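You operate a simulated robot arm through the tools that you are given. There is no shell and no other tool.

Carry out the task below with a simulated robot arm. There is one attempt and no reset: what you move stays moved.

Task
Tip the last of the sprinkles into the icing and stir them through.
Fine: jar shut and back where it stood, icing spoon in its rest. Set down upright: sprinkle jar.
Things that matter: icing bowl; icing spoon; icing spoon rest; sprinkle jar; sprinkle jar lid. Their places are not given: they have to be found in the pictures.

The check looks at the end state, three seconds after you hand in, the way a careful person would. Anything else that was tipped, shoved, dropped, spilled or broken makes it a failure.

Robot
A 7-joint arm with a two-finger parallel gripper, fixed in place. Base frame: the origin is on the floor under the middle of its stand, x ahead of it, y to its left, z up; the work surface is at about z = 910. Readings come in mm, degrees, newtons and seconds.
With the tool pointing down near the work surface it reaches from about 240 to 680 mm from the base axis. Its first joint turns from -66.0 to 66.0 degrees. Payload 2.4 kg.
The tool frame sits at the grasp point between the pads (the TCP): z along the fingers, y along the line on which they close. The tips reach 30 mm beyond it. Largest opening 94 mm; finger width 28, thickness 10; the body of the gripper, 50 by 96 mm, starts 55 mm behind the TCP.
Orientation is that of the tool frame in the base frame, as [roll, pitch, yaw] about the fixed x, y, z axes, in that order (R = Rz(yaw) Ry(pitch) Rx(roll)). With the fingers straight down and closing along the base's y, the tool's x points along the base's -x, its y along +y and its z along -z.

Tools
- The arm moves only by the tool jog_arm. Its argument "steps" is a list of rows, each an object (a shift or turn left out is 0, a gripper value left out holds the last) with "linear": the shift along the tool's x, y, z in units of 50 mm (1.0 is 50 mm), a list of three; "rotation": the turn, a rotation vector about the tool's x, y, z in units of 8 degrees (1.0 is 8 degrees), a list of three; "gripper": the opening, from 0 (shut) to 1 (fully open). In form: [{"linear": [x, y, z], "rotation": [rx, ry, rz], "gripper": gripper}, ...]. A call has 1 to 20 rows; each row shifts and turns the commanded pose from where the row before left it, along the tool's axes as they then stand. A call with a number of a shift or a turn outside -1 to 1 is refused whole. Each row takes 0.2 s and may step no farther than 50 mm and 8.6 degrees from the row before; otherwise, or with a gripper value out of range, the whole call is refused. Where a pose cannot be reached the arm comes as near as it can. A force on the tool above 50 N (or 10 N above the force at the start of the call, whichever is more), or a blocked arm, ends the call early, and 0.2 s more pass. Each finger travels about 153 mm/s and halts on what it meets, pressing with about 29 N; the grip force reading is that of the motor and also rises with nothing between the fingers. The clock runs only during rows and for 0.2 s after the last one: add rows that do not move to give the fingers time. It gives the time, the measured TCP pose, the force on the tool (base axes), the opening and the grip force at its end, in the units of the frame above (readings bear some noise), with the torque about the TCP (base axes, N m) and any sound that the robot's microphone picked up.
- Cameras (640 x 400 px; columns grow to the right, rows downward): "scene" is fixed at [39.4, 469, 1460.2]; the picture's right is [-0.76, -0.65, 0.00], its down [-0.27, 0.32, -0.91] and it looks along [0.59, -0.69, -0.42] (base axes); focal length 369 px, centre (320, 200). "wrist" rides on the gripper at [76, 14, -102] in the tool frame; the picture's right is [-0.18, 0.98, 0.00], its down [-0.75, -0.14, -0.64] and it looks along [-0.63, -0.12, 0.77] (tool axes); focal length 243 px, centre (320, 200).
- grab_frame(camera): a new picture of that camera. No time passes.
- pixel_to_xyz(camera, pixels): for up to 12 pixels [column, row] of the newest picture of that camera ("zoom" is the newest enlarged one), the place [x, y, z] in the base frame of the surface seen there, good to about 2 mm. No time passes.
- inspect(camera, box): a new picture of the part [left, top, right, bottom] of that camera's present view, enlarged. No time passes.
- close_job(): hands the job in; it is judged then, once.

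Unless the task says otherwise, let go and move clear before handing in.

The tools are called as a command line: name --argument value ..., lists and objects as JSON in quotes. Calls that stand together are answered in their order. jog_arm: Moves the arm, as the interface text tells. Its arguments: {"type":"object","properties":{"steps":{"type":"array"}},"required":["steps"]} The other tools are called the same way: grab_frame (camera) takes a picture; pixel_to_xyz (camera, pixels) gives the place of the surface under pixels of a picture; inspect (camera, box) takes an enlarged picture of a part of a camera's view; close_job () hands the job in.

At the start:

```text
t: 0.0
tcp_pos: [456.0, -96.9, 1265.7]
orientation: [-180.0, 0.0, 180.0]
force: [0.2, 0.1, 0.2]
moment: [0.01, -0.04, -0.01]
opening: 93.9
grasp_force: 0.1
```

scene: 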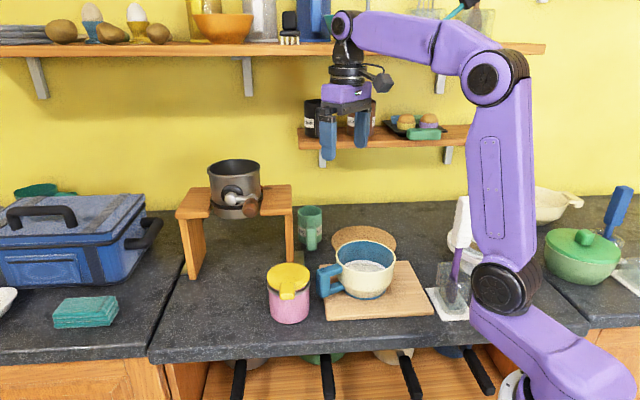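
wrist: 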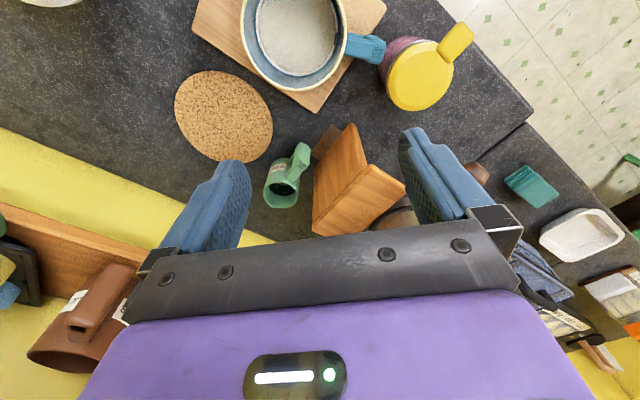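

The scene picture shows a pink jar with a yellow lid near (289,292), a blue-handled bowl near (365,268), and a spoon with a white handle in a holder near (456,250). I'll zoom in on those to look more closely.

inspect --camera "scene" --box '[250, 180, 490, 330]'

inspect --camera "wrist" --box '[160, 0, 560, 250]'

```text
2.67 times, centred on (370, 255) of scene
```

zoom: 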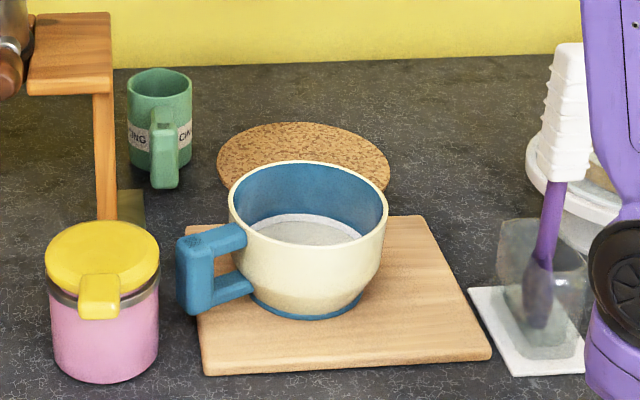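

```text
1.60 times, centred on (360, 125) of wrist
```

zoom: 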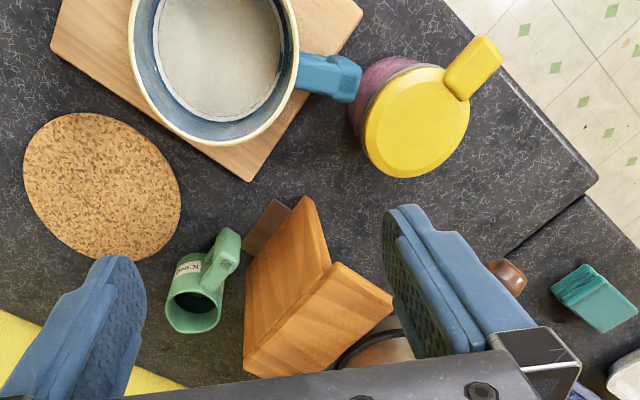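

The green cup's label (zoom about 155,135) seems to read "ICING", so it might be the spoon rest. I'll zoom in on it, on the spoon holder, and on the shelf above.

inspect --camera "scene" --box '[285, 195, 345, 260]'

inspect --camera "scene" --box '[410, 180, 640, 330]'

inspect --camera "wrist" --box '[250, 130, 320, 220]'

inspect --camera "scene" --box '[290, 70, 480, 190]'

inspect --camera "scene" --box '[0, 150, 300, 340]'

inspect --camera "scene" --box '[250, 230, 340, 330]'

```text
6.15 times, centred on (315, 228) of scene
```

zoom: 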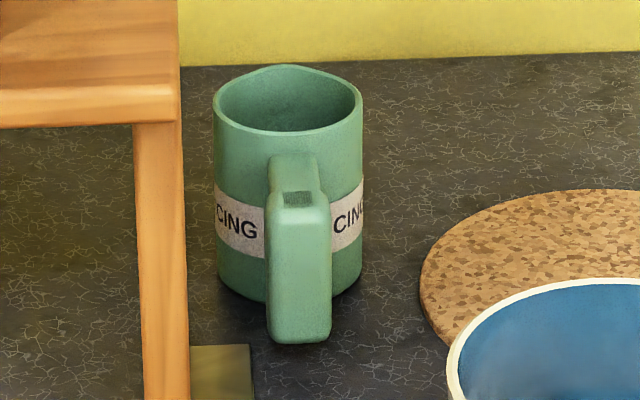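

```text
2.67 times, centred on (525, 255) of scene
```

zoom: 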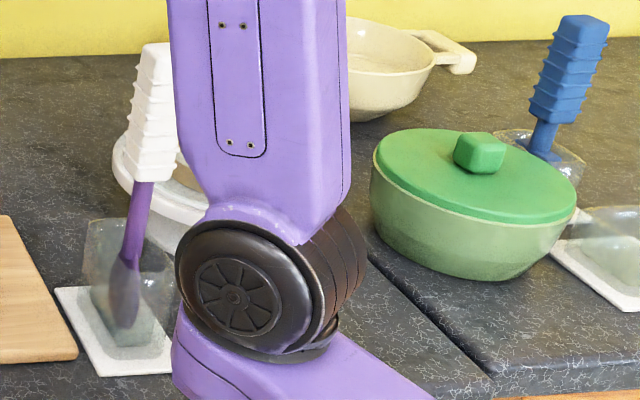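

```text
4.44 times, centred on (285, 175) of wrist
```

zoom: 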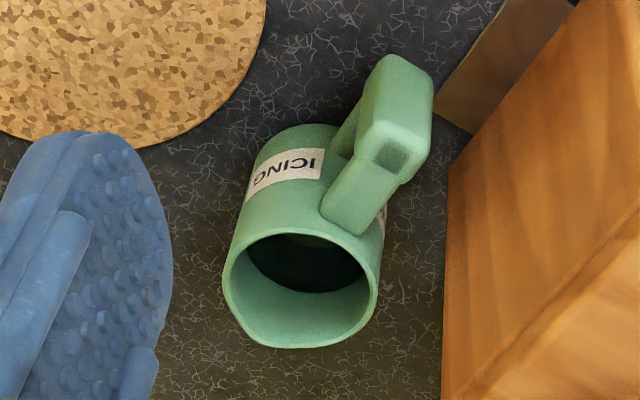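

```text
3.33 times, centred on (385, 130) of scene
```

zoom: 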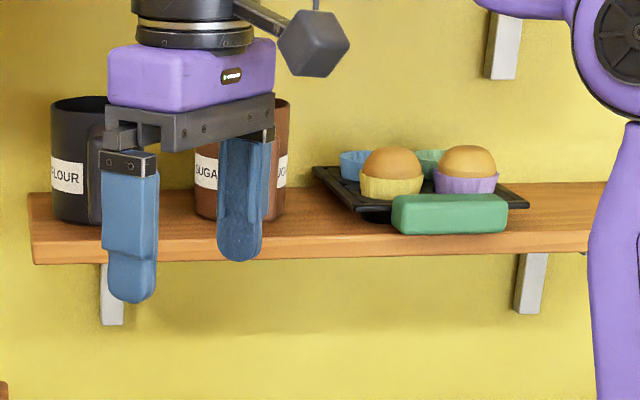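

```text
2.11 times, centred on (150, 245) of scene
```

zoom: 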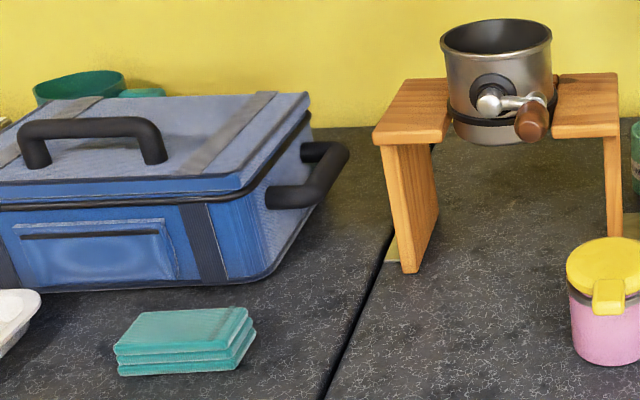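

```text
4.00 times, centred on (295, 280) of scene
```

zoom: 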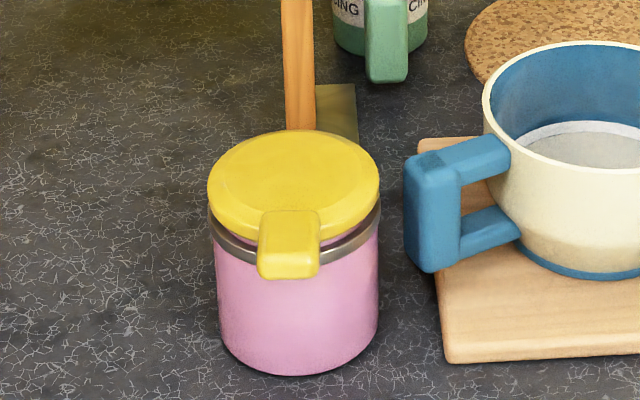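

The bowl on the board holds a whitish content, and the green jug labelled ICING looks dark inside. I'll measure key points on the jar, bowl, board, spoon and jug.

pixel_to_xyz --camera "scene" --pixels '[[288, 272], [290, 295], [289, 316], [365, 267], [365, 240], [364, 298], [337, 265], [395, 265], [325, 280], [400, 300], [310, 210], [310, 243]]'

pixel_to_xyz --camera "wrist" --pixels '[[420, 80], [457, 38], [450, 90], [395, 50], [295, 30], [270, 10], [325, 30], [365, 48], [380, 45], [283, 188], [283, 195], [315, 90]]'

inspect --camera "scene" --box '[415, 185, 485, 335]'

```text
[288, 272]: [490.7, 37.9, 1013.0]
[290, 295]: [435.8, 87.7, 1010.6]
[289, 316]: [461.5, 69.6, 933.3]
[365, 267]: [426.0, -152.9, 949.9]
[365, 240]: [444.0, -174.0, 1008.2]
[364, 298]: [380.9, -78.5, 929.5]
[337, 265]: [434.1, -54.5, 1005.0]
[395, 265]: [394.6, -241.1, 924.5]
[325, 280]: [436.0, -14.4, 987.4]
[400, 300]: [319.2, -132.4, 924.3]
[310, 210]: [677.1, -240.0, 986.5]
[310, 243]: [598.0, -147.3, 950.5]
```

```text
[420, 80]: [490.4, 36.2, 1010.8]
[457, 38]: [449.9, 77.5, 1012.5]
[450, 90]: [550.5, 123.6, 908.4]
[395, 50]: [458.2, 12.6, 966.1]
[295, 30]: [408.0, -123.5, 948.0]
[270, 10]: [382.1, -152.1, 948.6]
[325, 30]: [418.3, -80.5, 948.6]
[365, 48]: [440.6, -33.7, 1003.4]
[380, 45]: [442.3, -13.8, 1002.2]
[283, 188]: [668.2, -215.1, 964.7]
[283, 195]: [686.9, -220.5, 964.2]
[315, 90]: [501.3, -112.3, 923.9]
```

```text
2.67 times, centred on (450, 260) of scene
```

zoom: 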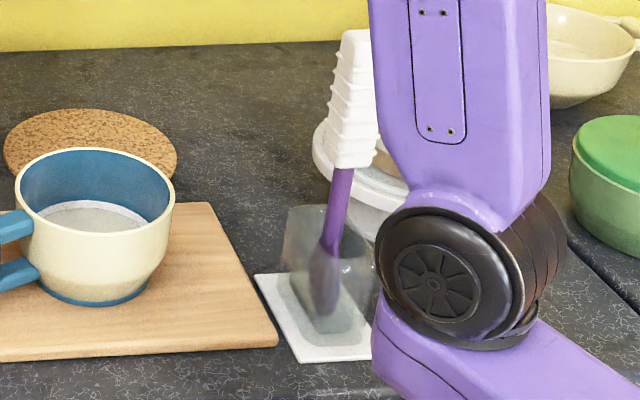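

The jar is about 80 mm wide, centred near (490, 38) with its lid top at z≈1013. The icing surface is at z≈948 in the bowl near (415, -120). Before moving I'll measure the stand with the grinder and the spoon area.

pixel_to_xyz --camera "scene" --pixels '[[284, 190], [285, 207], [288, 255], [193, 270], [235, 165], [248, 207], [231, 197], [463, 205], [455, 240], [454, 268], [450, 300], [440, 300]]'

jog_arm --steps '[{"linear": [0.157, 0.503, 0.553]}, {"linear": [0.157, 0.503, 0.553]}, {"linear": [0.157, 0.503, 0.553]}, {"linear": [0.157, 0.503, 0.553]}, {"linear": [0.157, 0.503, 0.553]}, {"linear": [0.157, 0.503, 0.553]}]'

grab_frame --camera "wrist"

grab_frame --camera "scene"

```text
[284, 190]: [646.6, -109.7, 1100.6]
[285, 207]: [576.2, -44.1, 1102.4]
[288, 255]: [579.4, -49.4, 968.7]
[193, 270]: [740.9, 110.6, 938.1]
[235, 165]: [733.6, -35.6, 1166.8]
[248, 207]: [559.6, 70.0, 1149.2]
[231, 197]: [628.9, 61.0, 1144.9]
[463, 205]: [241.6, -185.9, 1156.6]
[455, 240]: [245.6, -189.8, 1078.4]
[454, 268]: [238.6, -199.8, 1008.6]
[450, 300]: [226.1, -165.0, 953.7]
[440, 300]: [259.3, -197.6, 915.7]
```

```text
t: 1.4
tcp_pos: [409.5, 54.0, 1097.9]
orientation: [180.0, 0.0, 180.0]
force: [0.2, 0.9, 0.7]
moment: [0.0, 0.01, 0.0]
opening: 94.2
grasp_force: 0.0
```

```text
taken
```

wrist: 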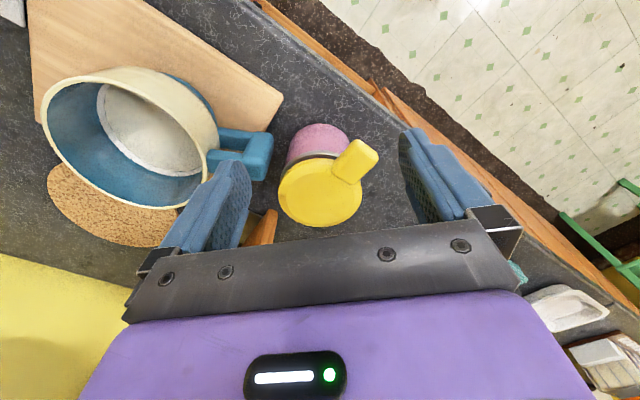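

```text
taken
```

scene: 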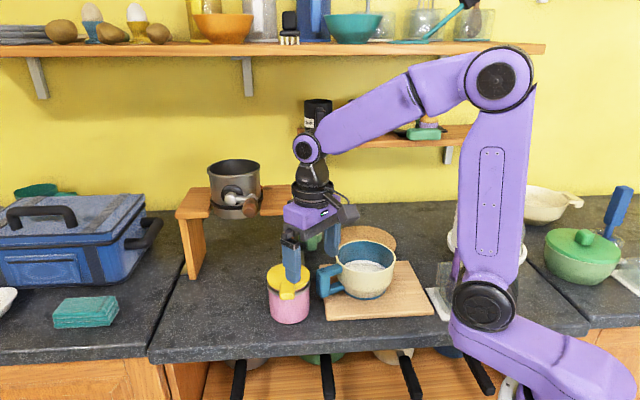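

The jar and lid show clearly in the wrist picture at (320,190). I'll zoom in on the lid, the bowl contents and the icing.

inspect --camera "wrist" --box '[260, 110, 400, 240]'

inspect --camera "wrist" --box '[20, 40, 290, 220]'

inspect --camera "scene" --box '[255, 220, 345, 330]'

inspect --camera "scene" --box '[400, 220, 640, 360]'

inspect --camera "scene" --box '[280, 0, 520, 160]'

```text
3.08 times, centred on (330, 175) of wrist
```

zoom: 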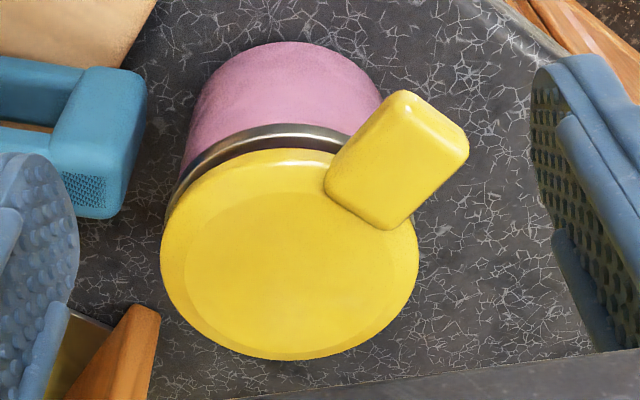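

```text
2.22 times, centred on (155, 130) of wrist
```

zoom: 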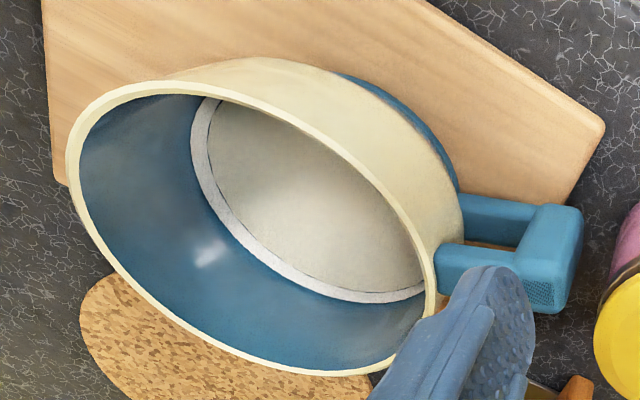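

```text
3.64 times, centred on (300, 275) of scene
```

zoom: 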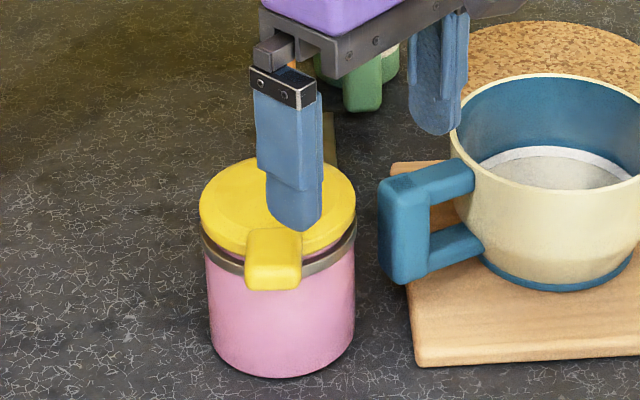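

```text
2.67 times, centred on (520, 290) of scene
```

zoom: 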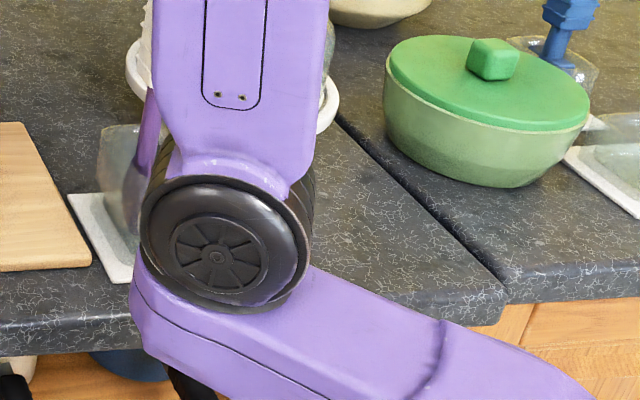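

```text
2.50 times, centred on (400, 80) of scene
```

zoom: 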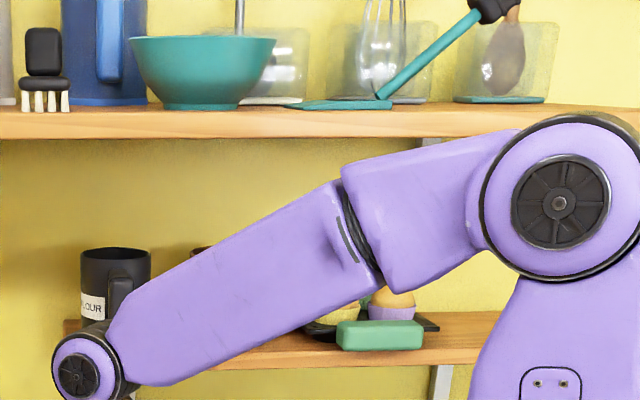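

The lid has a yellow tab, and there's a gap between the lid and the grey ring. I'll measure the lid's plane, tab and ring in an enlarged wrist view.

inspect --camera "wrist" --box '[260, 110, 400, 240]'

pixel_to_xyz --camera "zoom" --pixels '[[290, 250], [190, 260], [390, 260], [290, 340], [270, 165], [400, 130], [350, 180], [400, 210], [450, 130], [400, 100], [270, 137], [265, 120]]'

pixel_to_xyz --camera "wrist" --pixels '[[280, 195], [361, 195], [320, 226], [318, 130], [292, 160], [340, 145], [130, 70], [45, 130], [215, 150], [150, 120], [120, 140], [180, 170]]'

```text
3.08 times, centred on (330, 175) of wrist
```

zoom: 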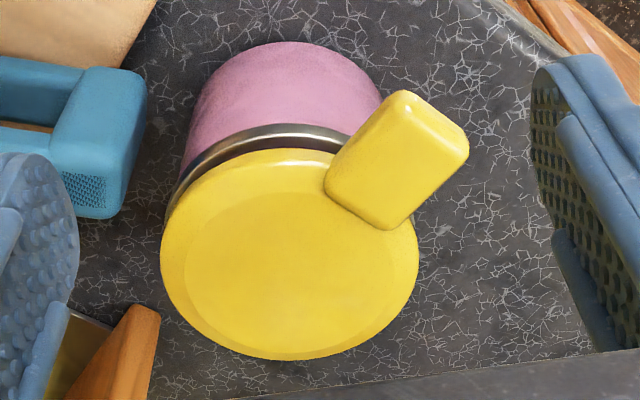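

```text
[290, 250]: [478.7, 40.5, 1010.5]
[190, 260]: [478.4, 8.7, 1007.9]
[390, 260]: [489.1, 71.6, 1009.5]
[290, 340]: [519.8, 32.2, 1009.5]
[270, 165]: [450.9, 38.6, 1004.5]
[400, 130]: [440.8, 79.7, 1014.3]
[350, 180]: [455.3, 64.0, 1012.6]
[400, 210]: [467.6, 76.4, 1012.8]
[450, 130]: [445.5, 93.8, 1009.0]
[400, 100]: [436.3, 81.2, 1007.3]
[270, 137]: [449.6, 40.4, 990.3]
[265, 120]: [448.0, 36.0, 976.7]
```

```text
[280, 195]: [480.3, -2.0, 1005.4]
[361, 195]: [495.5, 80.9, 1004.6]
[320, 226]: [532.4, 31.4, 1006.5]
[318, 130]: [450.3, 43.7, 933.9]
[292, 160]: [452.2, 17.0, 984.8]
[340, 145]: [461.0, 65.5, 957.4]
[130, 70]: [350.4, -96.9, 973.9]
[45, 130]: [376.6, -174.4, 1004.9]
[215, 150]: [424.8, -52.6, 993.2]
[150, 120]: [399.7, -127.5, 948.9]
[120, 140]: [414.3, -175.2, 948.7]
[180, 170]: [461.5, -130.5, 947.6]
```

The lid sits level at z≈1010, with a tab about 18 mm wide pointing toward (-x,+y), centred near (451, 79). Next I'll lift the arm and yaw it so the wrist camera can look over the spoon and its rest on the right. I'll also query a few more scene points.

pixel_to_xyz --camera "scene" --pixels '[[617, 210], [540, 205], [580, 255], [200, 358], [440, 350], [150, 355], [100, 312], [485, 300], [497, 80], [307, 150], [620, 270], [430, 300]]'

jog_arm --steps '[{"linear": [0.4, -0.12, -0.76]}, {"linear": [0.4, -0.12, -0.76]}, {"linear": [0.4, -0.12, -0.76]}, {"linear": [0.4, -0.12, -0.76]}, {"rotation": [0, 0, 0.9375]}, {"rotation": [0, 0, 0.9375]}, {"rotation": [0, 0, 0.9375]}, {"rotation": [0, 0, 0.9375]}, {"rotation": [0, 0, 0.9375]}, {"rotation": [0, 0, 0.9375]}, {"rotation": [0, 0, 0.9375]}, {"rotation": [0, 0, 0.9375]}, {"rotation": [0, 0, 0.9375]}, {"rotation": [0, 0, 0.9375]}, {"rotation": [0, 0, 0.9375]}, {"rotation": [0, 0, 0.9375]}]'

grab_frame --camera "wrist"

grab_frame --camera "scene"

```text
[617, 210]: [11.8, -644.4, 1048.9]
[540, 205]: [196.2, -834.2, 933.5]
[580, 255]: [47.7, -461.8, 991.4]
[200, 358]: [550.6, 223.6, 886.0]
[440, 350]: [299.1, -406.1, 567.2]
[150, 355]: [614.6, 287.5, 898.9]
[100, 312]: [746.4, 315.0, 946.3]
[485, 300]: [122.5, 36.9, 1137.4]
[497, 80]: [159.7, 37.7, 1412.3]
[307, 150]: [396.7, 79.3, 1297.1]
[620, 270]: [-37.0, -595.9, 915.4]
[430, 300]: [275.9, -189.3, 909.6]
```

```text
t: 4.8
tcp_pos: [329.2, 30.6, 1252.7]
orientation: [-180.0, 0.0, 90.0]
force: [-0.2, 0.4, 0.2]
moment: [0.03, -0.03, 0.01]
opening: 94.0
grasp_force: 0.0
```

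```text
taken
```

wrist: 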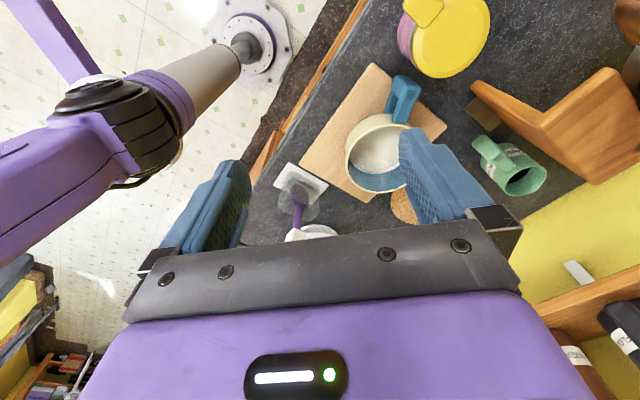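

```text
taken
```

scene: 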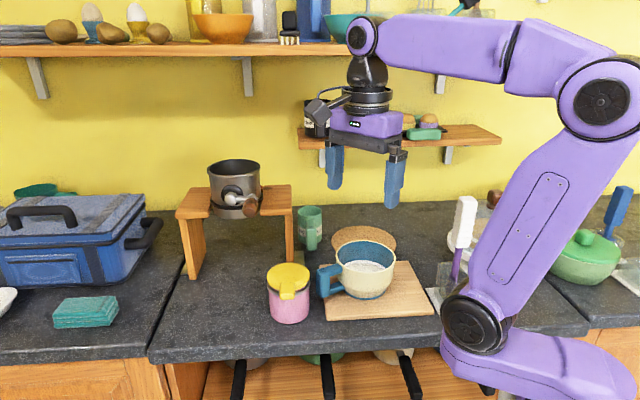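

In the wrist view the spoon's purple shaft and its rest are at about (300,190), beside the board. I'll zoom in on that in both cameras.

inspect --camera "wrist" --box '[255, 150, 355, 250]'

inspect --camera "scene" --box '[415, 185, 505, 325]'

inspect --camera "wrist" --box '[260, 0, 560, 200]'

pixel_to_xyz --camera "wrist" --pixels '[[300, 190], [300, 205], [305, 215], [285, 180], [318, 185], [345, 20], [310, 100], [270, 185], [380, 150], [375, 140], [440, 0], [330, 130]]'

pixel_to_xyz --camera "scene" --pixels '[[466, 198], [463, 215], [460, 235], [457, 255], [455, 270], [451, 285], [430, 290], [440, 310], [462, 318], [437, 262], [460, 303], [445, 265]]'

```text
4.00 times, centred on (305, 200) of wrist
```

zoom: 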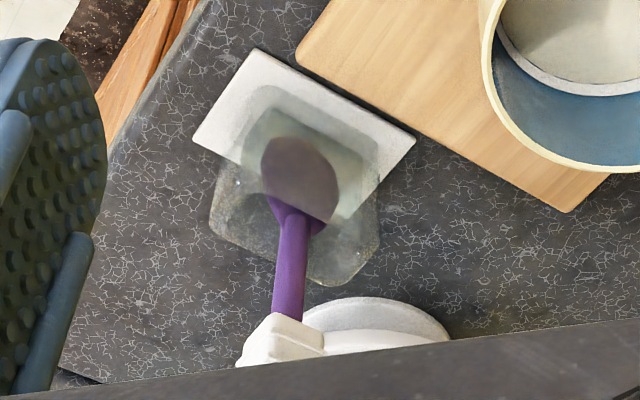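

```text
2.86 times, centred on (460, 255) of scene
```

zoom: 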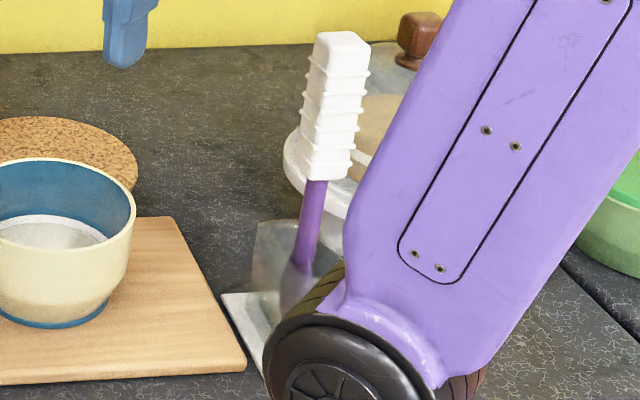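

```text
2.00 times, centred on (410, 100) of wrist
```

zoom: 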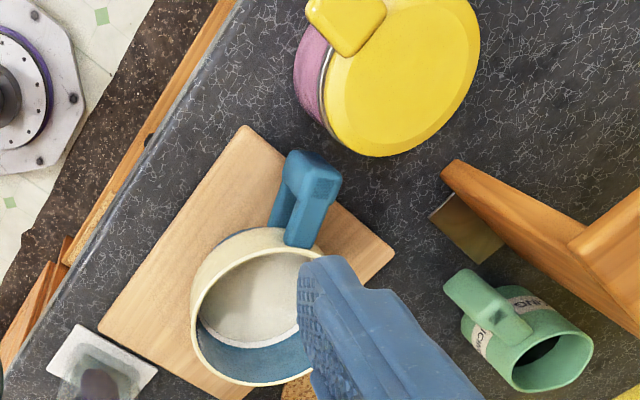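

```text
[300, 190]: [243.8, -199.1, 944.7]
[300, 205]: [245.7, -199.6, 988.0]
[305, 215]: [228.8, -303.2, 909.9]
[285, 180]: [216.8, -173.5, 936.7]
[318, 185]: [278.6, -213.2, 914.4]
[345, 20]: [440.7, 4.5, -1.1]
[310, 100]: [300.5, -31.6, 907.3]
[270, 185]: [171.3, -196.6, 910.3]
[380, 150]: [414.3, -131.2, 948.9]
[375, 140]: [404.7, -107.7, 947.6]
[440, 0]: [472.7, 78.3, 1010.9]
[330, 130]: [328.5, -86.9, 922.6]
```

```text
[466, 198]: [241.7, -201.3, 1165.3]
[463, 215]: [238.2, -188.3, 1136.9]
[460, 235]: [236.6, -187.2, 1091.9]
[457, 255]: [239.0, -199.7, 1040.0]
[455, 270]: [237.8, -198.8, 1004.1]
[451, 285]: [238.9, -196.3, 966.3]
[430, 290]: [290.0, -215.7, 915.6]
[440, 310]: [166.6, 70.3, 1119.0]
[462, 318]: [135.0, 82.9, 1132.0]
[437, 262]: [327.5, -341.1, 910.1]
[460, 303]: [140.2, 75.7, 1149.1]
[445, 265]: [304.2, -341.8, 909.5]
```

The spoon stands nearly vertical at about (240, -200), top at z≈1165, in a clear rest. The counter's front edge runs diagonally along y ≈ x-328. Before touching anything I'll test in free air whether the tool can point sideways along -y, since I'll need that for gripping and pouring the jar.

jog_arm --steps '[{"linear": [-0.6, 0.43, 0]}, {"linear": [-0.6, 0.43, 0]}, {"linear": [-0.6, 0.43, 0]}, {"linear": [-0.6, 0.43, 0]}, {"rotation": [0, -0.9375, 0]}, {"rotation": [0, -0.9375, 0]}, {"rotation": [0, -0.9375, 0]}, {"rotation": [0, -0.9375, 0]}, {"rotation": [0, -0.9375, 0]}, {"rotation": [0, -0.9375, 0]}, {"rotation": [0, -0.9375, 0]}, {"rotation": [0, -0.9375, 0]}, {"rotation": [0, -0.9375, 0]}, {"rotation": [0, -0.9375, 0]}, {"rotation": [0, -0.9375, 0]}, {"rotation": [0, -0.9375, 0]}]'

grab_frame --camera "scene"

```text
t: 8.2
tcp_pos: [415.1, -89.2, 1254.3]
orientation: [27.0, 89.9, -63.0]
force: [-0.1, 0.1, -0.3]
moment: [0.0, -0.05, 0.02]
opening: 94.2
grasp_force: 0.0
```

```text
taken
```

scene: 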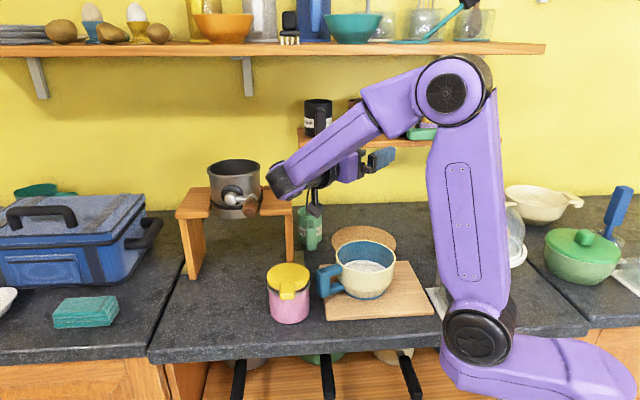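

The sideways pose is reachable. Now I'll test rolling about the tool axis, 180° from camera-down to camera-up.

jog_arm --steps '[{"rotation": [0, 0, -1]}, {"rotation": [0, 0, -1]}, {"rotation": [0, 0, -1]}, {"rotation": [0, 0, -1]}, {"rotation": [0, 0, -1]}, {"rotation": [0, 0, -1]}, {"rotation": [0, 0, -1]}, {"rotation": [0, 0, -1]}, {"rotation": [0, 0, -1]}, {"rotation": [0, 0, -1]}, {"rotation": [0, 0, -1]}, {"rotation": [0, 0, -1]}, {"rotation": [0, 0, -1]}, {"rotation": [0, 0, -1]}, {"rotation": [0, 0, -1]}, {"rotation": [0, 0, -1]}, {"rotation": [0, 0, -1]}, {"rotation": [0, 0, -1]}, {"rotation": [0, 0, -1]}, {"rotation": [0, 0, -1]}]'

grab_frame --camera "scene"

grab_frame --camera "wrist"

```text
t: 12.4
tcp_pos: [415.8, -88.9, 1253.2]
orientation: [-90.0, -70.1, -180.0]
force: [-0.3, 0.0, -0.5]
moment: [-0.03, 0.01, -0.04]
opening: 94.1
grasp_force: 0.0
```

```text
taken
```

scene: 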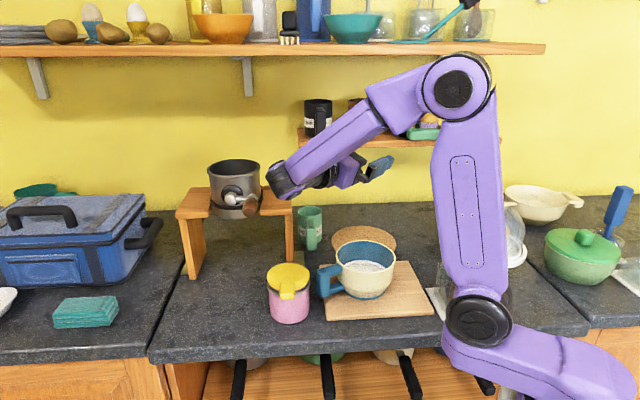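

```text
taken
```

wrist: 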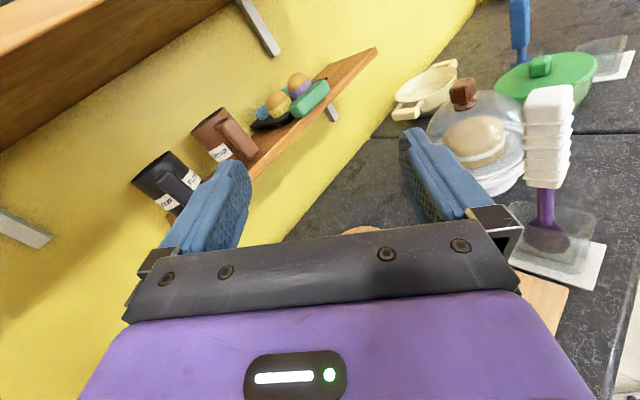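

The roll reaches 160° with no problem, so camera-up grip to camera-down pour is feasible. This view also shows the spoon (550,140), its rest and a cake dome (480,140) well, so I'll measure them.

inspect --camera "wrist" --box '[490, 60, 640, 300]'

pixel_to_xyz --camera "wrist" --pixels '[[463, 93], [480, 140], [520, 130], [545, 95], [535, 100], [565, 100], [548, 140], [572, 140], [548, 170], [546, 205], [548, 240], [530, 225]]'

```text
1.67 times, centred on (565, 180) of wrist
```

zoom: 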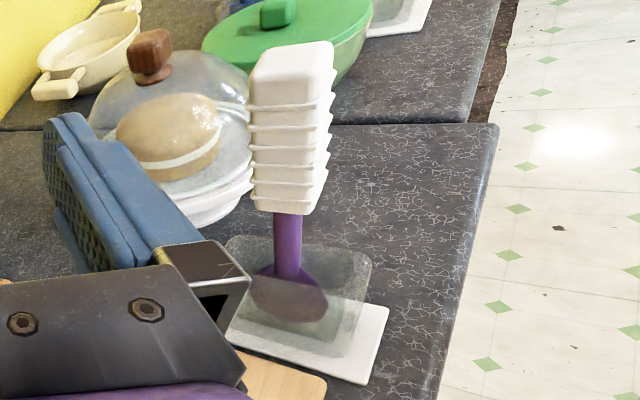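

```text
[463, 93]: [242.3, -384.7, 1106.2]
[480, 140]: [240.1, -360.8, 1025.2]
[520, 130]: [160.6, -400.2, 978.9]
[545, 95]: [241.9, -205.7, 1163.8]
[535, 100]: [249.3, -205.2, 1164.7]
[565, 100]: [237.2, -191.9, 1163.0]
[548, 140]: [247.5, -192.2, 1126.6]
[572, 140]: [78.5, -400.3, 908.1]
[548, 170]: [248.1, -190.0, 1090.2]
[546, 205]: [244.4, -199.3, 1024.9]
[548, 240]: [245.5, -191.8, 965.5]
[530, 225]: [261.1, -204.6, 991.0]
```

Next I'll bring the tool back to pointing down, with yaw 135° so the fingers will straddle the lid tab. I'll roll back, tilt down, yaw, then hover above the tab.

jog_arm --steps '[{"rotation": [0, 0, 0.972]}, {"rotation": [0, 0, 0.972]}, {"rotation": [0, 0, 0.972]}, {"rotation": [0, 0, 0.972]}, {"rotation": [0, 0, 0.972]}, {"rotation": [0, 0, 0.972]}, {"rotation": [0, 0, 0.972]}, {"rotation": [0, 0, 0.972]}, {"rotation": [0, 0, 0.972]}, {"rotation": [-1, 0, 0]}, {"rotation": [-1, 0, 0]}, {"rotation": [-1, 0, 0]}, {"rotation": [-1, 0, 0]}, {"rotation": [-1, 0, 0]}, {"rotation": [-1, 0, 0]}, {"rotation": [-1, 0, 0]}, {"rotation": [-1, 0, 0]}, {"rotation": [-1, 0, 0]}, {"rotation": [-1, 0, 0]}, {"rotation": [-1, 0, 0]}]'

jog_arm --steps '[{"rotation": [-0.25, 0, 0]}, {"rotation": [0, 0, 0.9375]}, {"rotation": [0, 0, 0.9375]}, {"rotation": [0, 0, 0.9375]}, {"rotation": [0, 0, 0.9375]}, {"rotation": [0, 0, 0.9375]}, {"rotation": [0, 0, 0.9375]}, {"linear": [0.384, 0.574, 0.612], "gripper": 0.6}, {"linear": [0.384, 0.574, 0.612]}, {"linear": [0.384, 0.574, 0.612]}, {"linear": [0.384, 0.574, 0.612]}, {"linear": [0.384, 0.574, 0.612]}]'

grab_frame --camera "wrist"

grab_frame --camera "scene"

```text
t: 16.6
tcp_pos: [414.3, -89.0, 1252.6]
orientation: [-178.0, 0.0, -179.9]
force: [0.2, -1.1, -0.8]
moment: [0.02, 0.0, 0.0]
opening: 93.9
grasp_force: 0.1
```

```text
t: 19.2
tcp_pos: [446.6, 80.6, 1098.0]
orientation: [179.9, 0.1, 135.0]
force: [-0.1, 0.1, 0.0]
moment: [-0.04, 0.01, 0.01]
opening: 56.6
grasp_force: 0.0
```

```text
taken
```

wrist: 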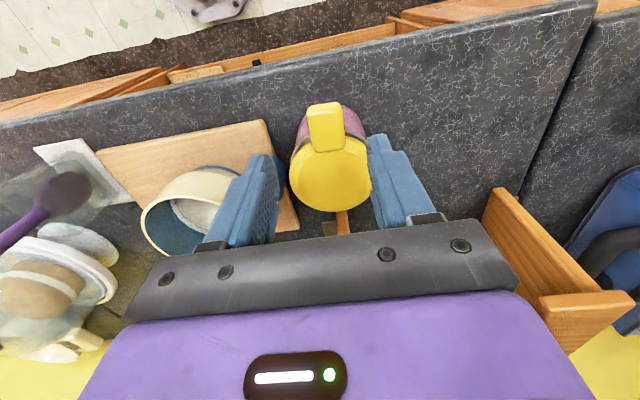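

```text
taken
```

scene: 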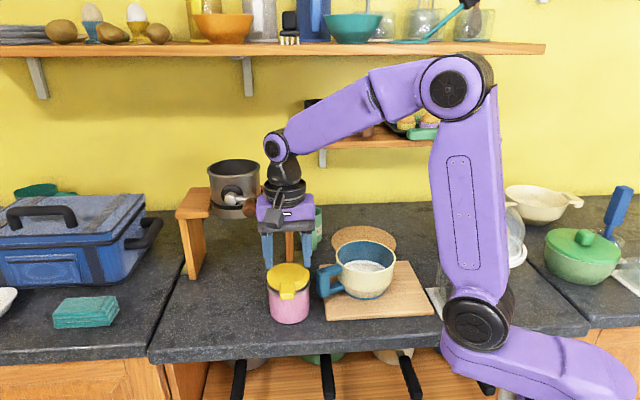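

The gripper hovers above the jar with the tab at (326,127) in the wrist view. I'll measure the tab precisely before descending.

inspect --camera "wrist" --box '[270, 90, 390, 220]'

pixel_to_xyz --camera "wrist" --pixels '[[311, 125], [341, 125], [309, 115], [343, 115], [325, 104], [326, 130], [327, 150], [330, 180], [291, 180], [369, 180], [331, 210], [332, 235]]'

inspect --camera "scene" --box '[250, 225, 330, 325]'

pixel_to_xyz --camera "zoom" --pixels '[[235, 245], [350, 245], [295, 275], [300, 250], [300, 210], [340, 260], [215, 250], [400, 250], [210, 235], [200, 215], [300, 285], [300, 370]]'

```text
3.08 times, centred on (330, 155) of wrist
```

zoom: 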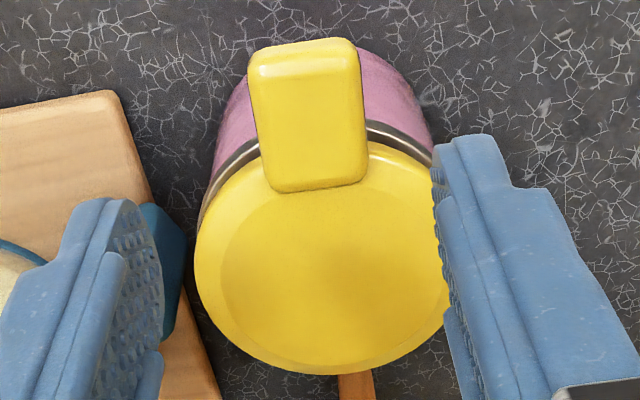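

```text
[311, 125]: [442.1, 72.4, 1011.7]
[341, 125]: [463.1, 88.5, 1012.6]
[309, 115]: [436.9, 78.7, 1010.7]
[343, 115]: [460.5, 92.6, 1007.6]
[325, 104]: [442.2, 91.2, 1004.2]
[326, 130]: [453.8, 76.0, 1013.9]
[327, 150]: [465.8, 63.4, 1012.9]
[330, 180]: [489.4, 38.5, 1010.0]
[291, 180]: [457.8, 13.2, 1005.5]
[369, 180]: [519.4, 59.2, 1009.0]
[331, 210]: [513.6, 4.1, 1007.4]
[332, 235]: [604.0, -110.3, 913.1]
```

```text
4.00 times, centred on (290, 275) of scene
```

zoom: 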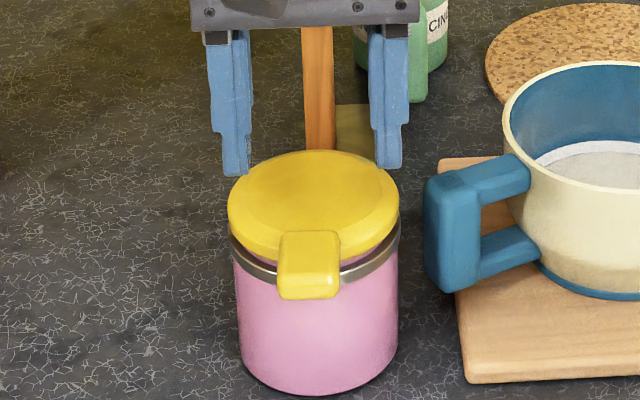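

```text
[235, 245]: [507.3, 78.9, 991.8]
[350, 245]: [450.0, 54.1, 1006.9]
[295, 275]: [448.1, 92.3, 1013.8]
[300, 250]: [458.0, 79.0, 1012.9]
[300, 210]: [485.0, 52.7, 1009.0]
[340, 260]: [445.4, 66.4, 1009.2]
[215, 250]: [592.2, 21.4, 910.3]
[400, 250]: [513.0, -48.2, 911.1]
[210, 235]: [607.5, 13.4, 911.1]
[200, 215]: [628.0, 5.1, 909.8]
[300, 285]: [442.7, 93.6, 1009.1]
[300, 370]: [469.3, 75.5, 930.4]
```

The tab is about 26 mm wide, centred near (452, 78), and the gripper is almost aligned. I'll shift about 2 mm and descend so the pads sit around the tab, without closing yet.

jog_arm --steps '[{"linear": [0, 0.05, 0.45]}, {"linear": [0, 0, 0.45]}, {"linear": [0, 0, 0.45]}, {"linear": [0, 0, 0.45]}, {}]'

grab_frame --camera "wrist"

inspect --camera "scene" --box '[240, 210, 340, 330]'

```text
t: 20.4
tcp_pos: [451.1, 82.1, 1010.1]
orientation: [179.9, 0.0, 135.1]
force: [-0.1, -0.7, 0.4]
moment: [0.0, 0.05, -0.02]
opening: 56.1
grasp_force: 0.1
```

```text
taken
```

wrist: 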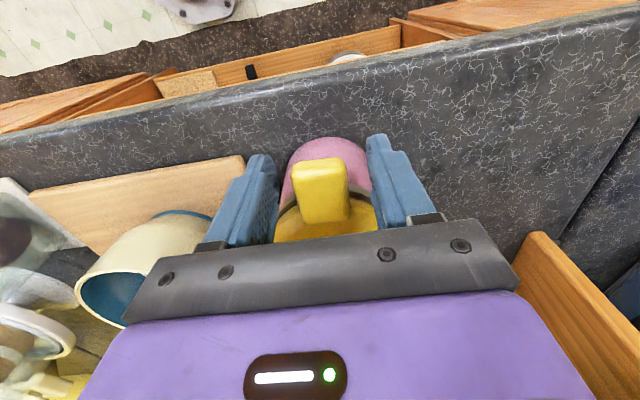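

```text
3.33 times, centred on (290, 270) of scene
```

zoom: 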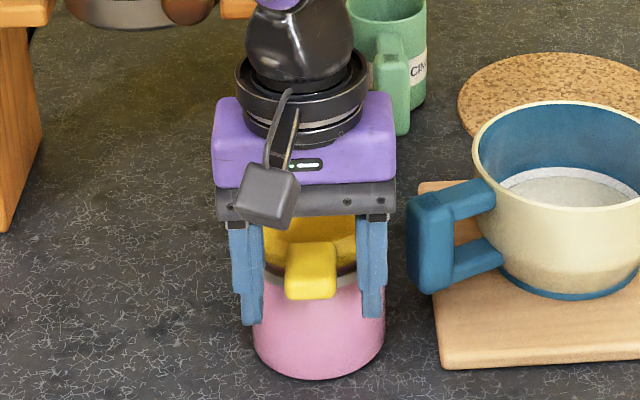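

The fingers straddle the tab evenly. I'll close on it.

jog_arm --steps '[{"gripper": 0}, {}, {}, {}]'

inspect --camera "scene" --box '[240, 210, 340, 330]'

```text
t: 21.4
tcp_pos: [450.5, 81.8, 1009.0]
orientation: [-180.0, 0.0, 135.0]
force: [-0.5, -5.1, -0.5]
moment: [0.05, 0.12, -0.16]
opening: 34.0
grasp_force: 28.8
```

```text
3.33 times, centred on (290, 270) of scene
```

zoom: 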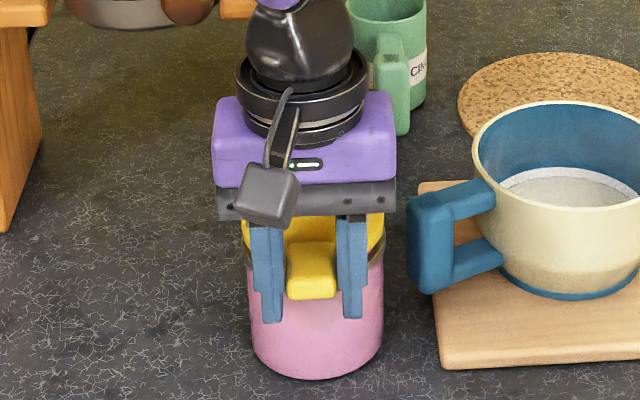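

The grip holds at 34 mm with 29 N. Now I'll lift slightly and see whether the lid comes off or the jar rises with it.

jog_arm --steps '[{"linear": [0, 0, -0.1]}, {"linear": [0, 0, -0.1]}, {}]'

inspect --camera "scene" --box '[240, 210, 340, 330]'

```text
t: 22.2
tcp_pos: [450.2, 82.5, 1019.6]
orientation: [-180.0, 0.0, 135.0]
force: [-1.0, 0.8, -6.4]
moment: [0.52, 0.43, 0.02]
opening: 34.0
grasp_force: 29.3
```

```text
3.33 times, centred on (290, 270) of scene
```

zoom: 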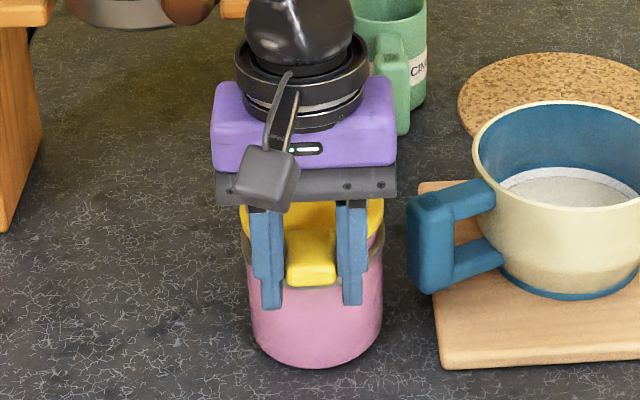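

The jar's bottom rose from row 380 to 367 in the zoom and the force is -6.4 N, so the lid is fastened and the jar came up with it. I'll take a steady reading and check whether the jar is level before lowering it.

jog_arm --steps '[{}, {}]'

inspect --camera "scene" --box '[260, 240, 320, 325]'

inspect --camera "wrist" --box '[240, 110, 420, 240]'

```text
t: 22.8
tcp_pos: [450.5, 82.2, 1019.8]
orientation: [180.0, -0.1, 134.9]
force: [-0.3, -0.1, -6.1]
moment: [0.47, 0.42, 0.0]
opening: 34.1
grasp_force: 29.0
```

```text
4.71 times, centred on (290, 282) of scene
```

zoom: 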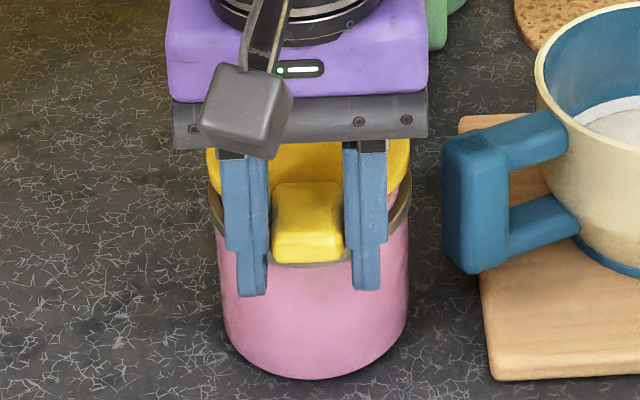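

```text
3.08 times, centred on (330, 175) of wrist
```

zoom: 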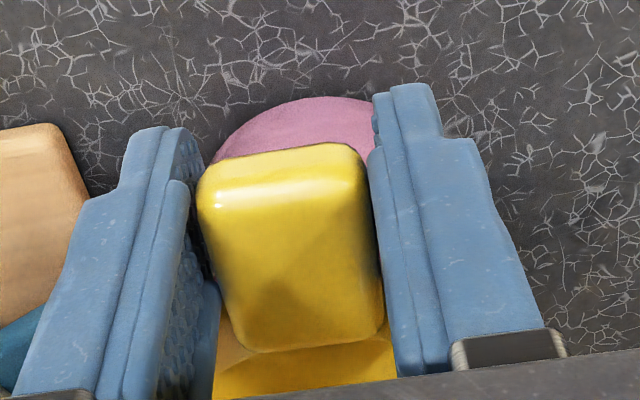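

The lever implied by force and moment (about 100 mm) is odd for a level jar. I'll measure points on the jar to see how it's hanging.

inspect --camera "scene" --box '[260, 240, 320, 325]'

pixel_to_xyz --camera "zoom" --pixels '[[315, 374], [260, 360], [370, 360], [235, 330], [395, 330], [315, 330], [315, 285], [225, 230], [402, 215], [340, 165], [280, 165], [305, 150]]'

pixel_to_xyz --camera "wrist" --pixels '[[325, 143], [310, 150], [345, 150], [325, 165], [325, 190], [330, 205], [320, 230], [340, 230]]'

```text
4.71 times, centred on (290, 282) of scene
```

zoom: 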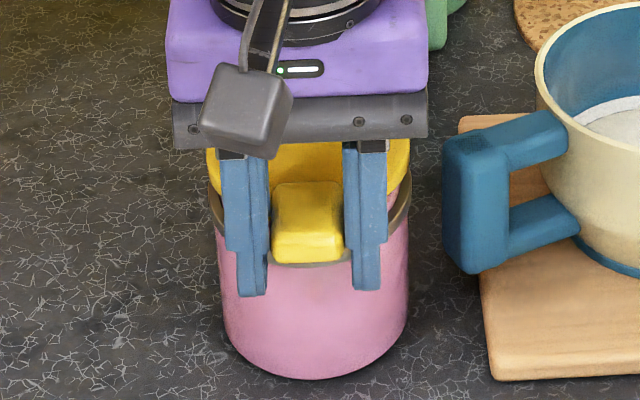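

```text
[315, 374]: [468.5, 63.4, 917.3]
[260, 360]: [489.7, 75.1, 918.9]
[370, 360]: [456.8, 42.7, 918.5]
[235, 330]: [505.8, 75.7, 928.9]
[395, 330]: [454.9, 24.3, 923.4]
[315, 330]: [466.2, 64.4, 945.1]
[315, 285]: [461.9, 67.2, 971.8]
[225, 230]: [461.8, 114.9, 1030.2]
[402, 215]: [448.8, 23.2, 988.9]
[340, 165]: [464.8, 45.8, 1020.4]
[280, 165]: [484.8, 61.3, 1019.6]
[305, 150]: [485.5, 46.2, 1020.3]
```

```text
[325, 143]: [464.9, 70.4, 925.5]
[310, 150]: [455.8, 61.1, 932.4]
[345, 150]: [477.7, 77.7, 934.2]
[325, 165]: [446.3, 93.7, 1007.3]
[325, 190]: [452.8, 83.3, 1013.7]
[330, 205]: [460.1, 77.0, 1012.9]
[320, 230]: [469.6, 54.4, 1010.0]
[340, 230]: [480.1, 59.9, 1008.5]
```

The lid stays level while the jar's base swung away about 8°. That fits a lid hinged on the side opposite the tab, near (519, 9), so lifting straight up is wrong and I need to swing it about that hinge. I'll lower it back first.

jog_arm --steps '[{"linear": [0, 0, 0.07]}, {"linear": [0, 0, 0.07]}, {"linear": [0, 0, 0.06]}, {}, {}]'

grab_frame --camera "scene"

inspect --camera "scene" --box '[260, 240, 320, 325]'

pixel_to_xyz --camera "zoom" --pixels '[[315, 374], [260, 360], [370, 360], [315, 330], [315, 285], [402, 215], [340, 165], [280, 165], [305, 150], [350, 300]]'

```text
t: 24.0
tcp_pos: [449.9, 82.6, 1009.1]
orientation: [179.9, 0.1, 135.0]
force: [0.7, -1.8, 3.2]
moment: [-0.21, -0.26, -0.13]
opening: 34.0
grasp_force: 28.4
```

```text
taken
```

scene: 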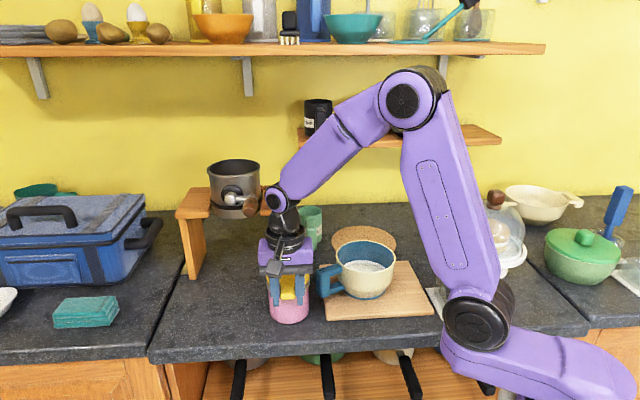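

```text
4.71 times, centred on (290, 282) of scene
```

zoom: 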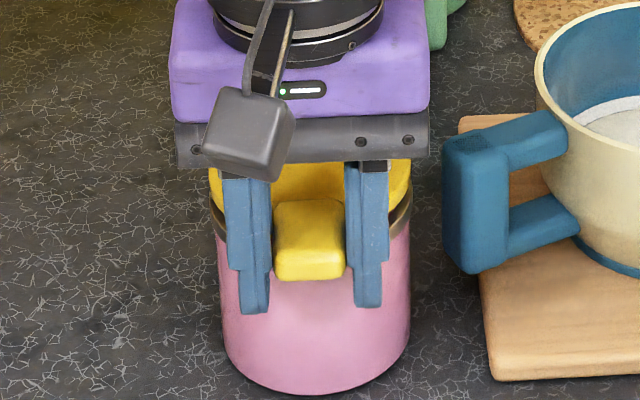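

```text
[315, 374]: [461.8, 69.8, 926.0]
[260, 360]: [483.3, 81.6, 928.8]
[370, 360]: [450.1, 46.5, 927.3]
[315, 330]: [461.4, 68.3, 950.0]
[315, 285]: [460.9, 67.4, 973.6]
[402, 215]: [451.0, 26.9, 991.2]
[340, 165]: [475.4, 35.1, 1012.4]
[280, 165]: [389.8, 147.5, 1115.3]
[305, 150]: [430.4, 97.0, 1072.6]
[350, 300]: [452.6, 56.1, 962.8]
```

The jar is vertical again (wall points line up), which confirms the lid is hinged at the far side. Now I'll swing the tab up about the hinge, turning about the tool's y axis by 20° in small steps.

jog_arm --steps '[{"linear": [-0.0203, 0, -0.1418], "rotation": [0, 0.5, 0]}, {"linear": [-0.0203, 0, -0.1418], "rotation": [0, 0.5, 0]}, {"linear": [-0.0203, 0, -0.1418], "rotation": [0, 0.5, 0]}, {"linear": [-0.0203, 0, -0.1418], "rotation": [0, 0.5, 0]}, {"linear": [-0.0203, 0, -0.1418], "rotation": [0, 0.5, 0]}, {}]'

grab_frame --camera "wrist"

inspect --camera "scene" --box '[240, 210, 340, 330]'

```text
t: 25.4
tcp_pos: [457.4, 75.4, 1045.0]
orientation: [180.0, -20.1, 135.0]
force: [-3.1, 1.9, 2.4]
moment: [-0.1, -0.11, -0.12]
opening: 34.1
grasp_force: 29.9
```

```text
taken
```

wrist: 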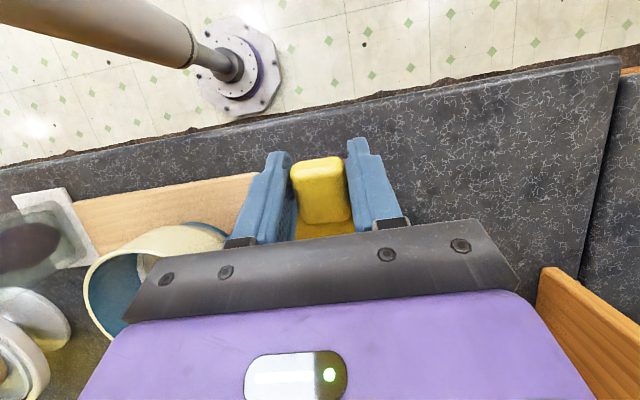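

```text
3.33 times, centred on (290, 270) of scene
```

zoom: 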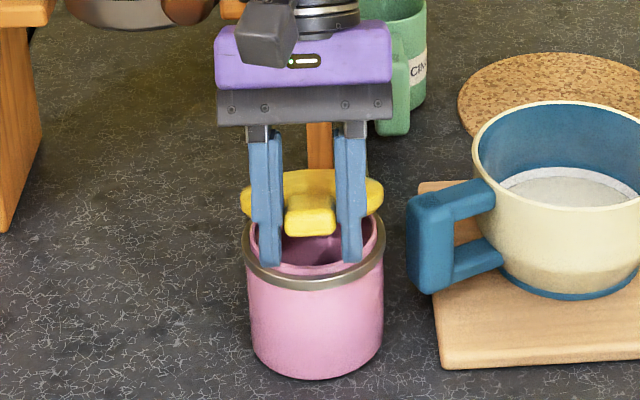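

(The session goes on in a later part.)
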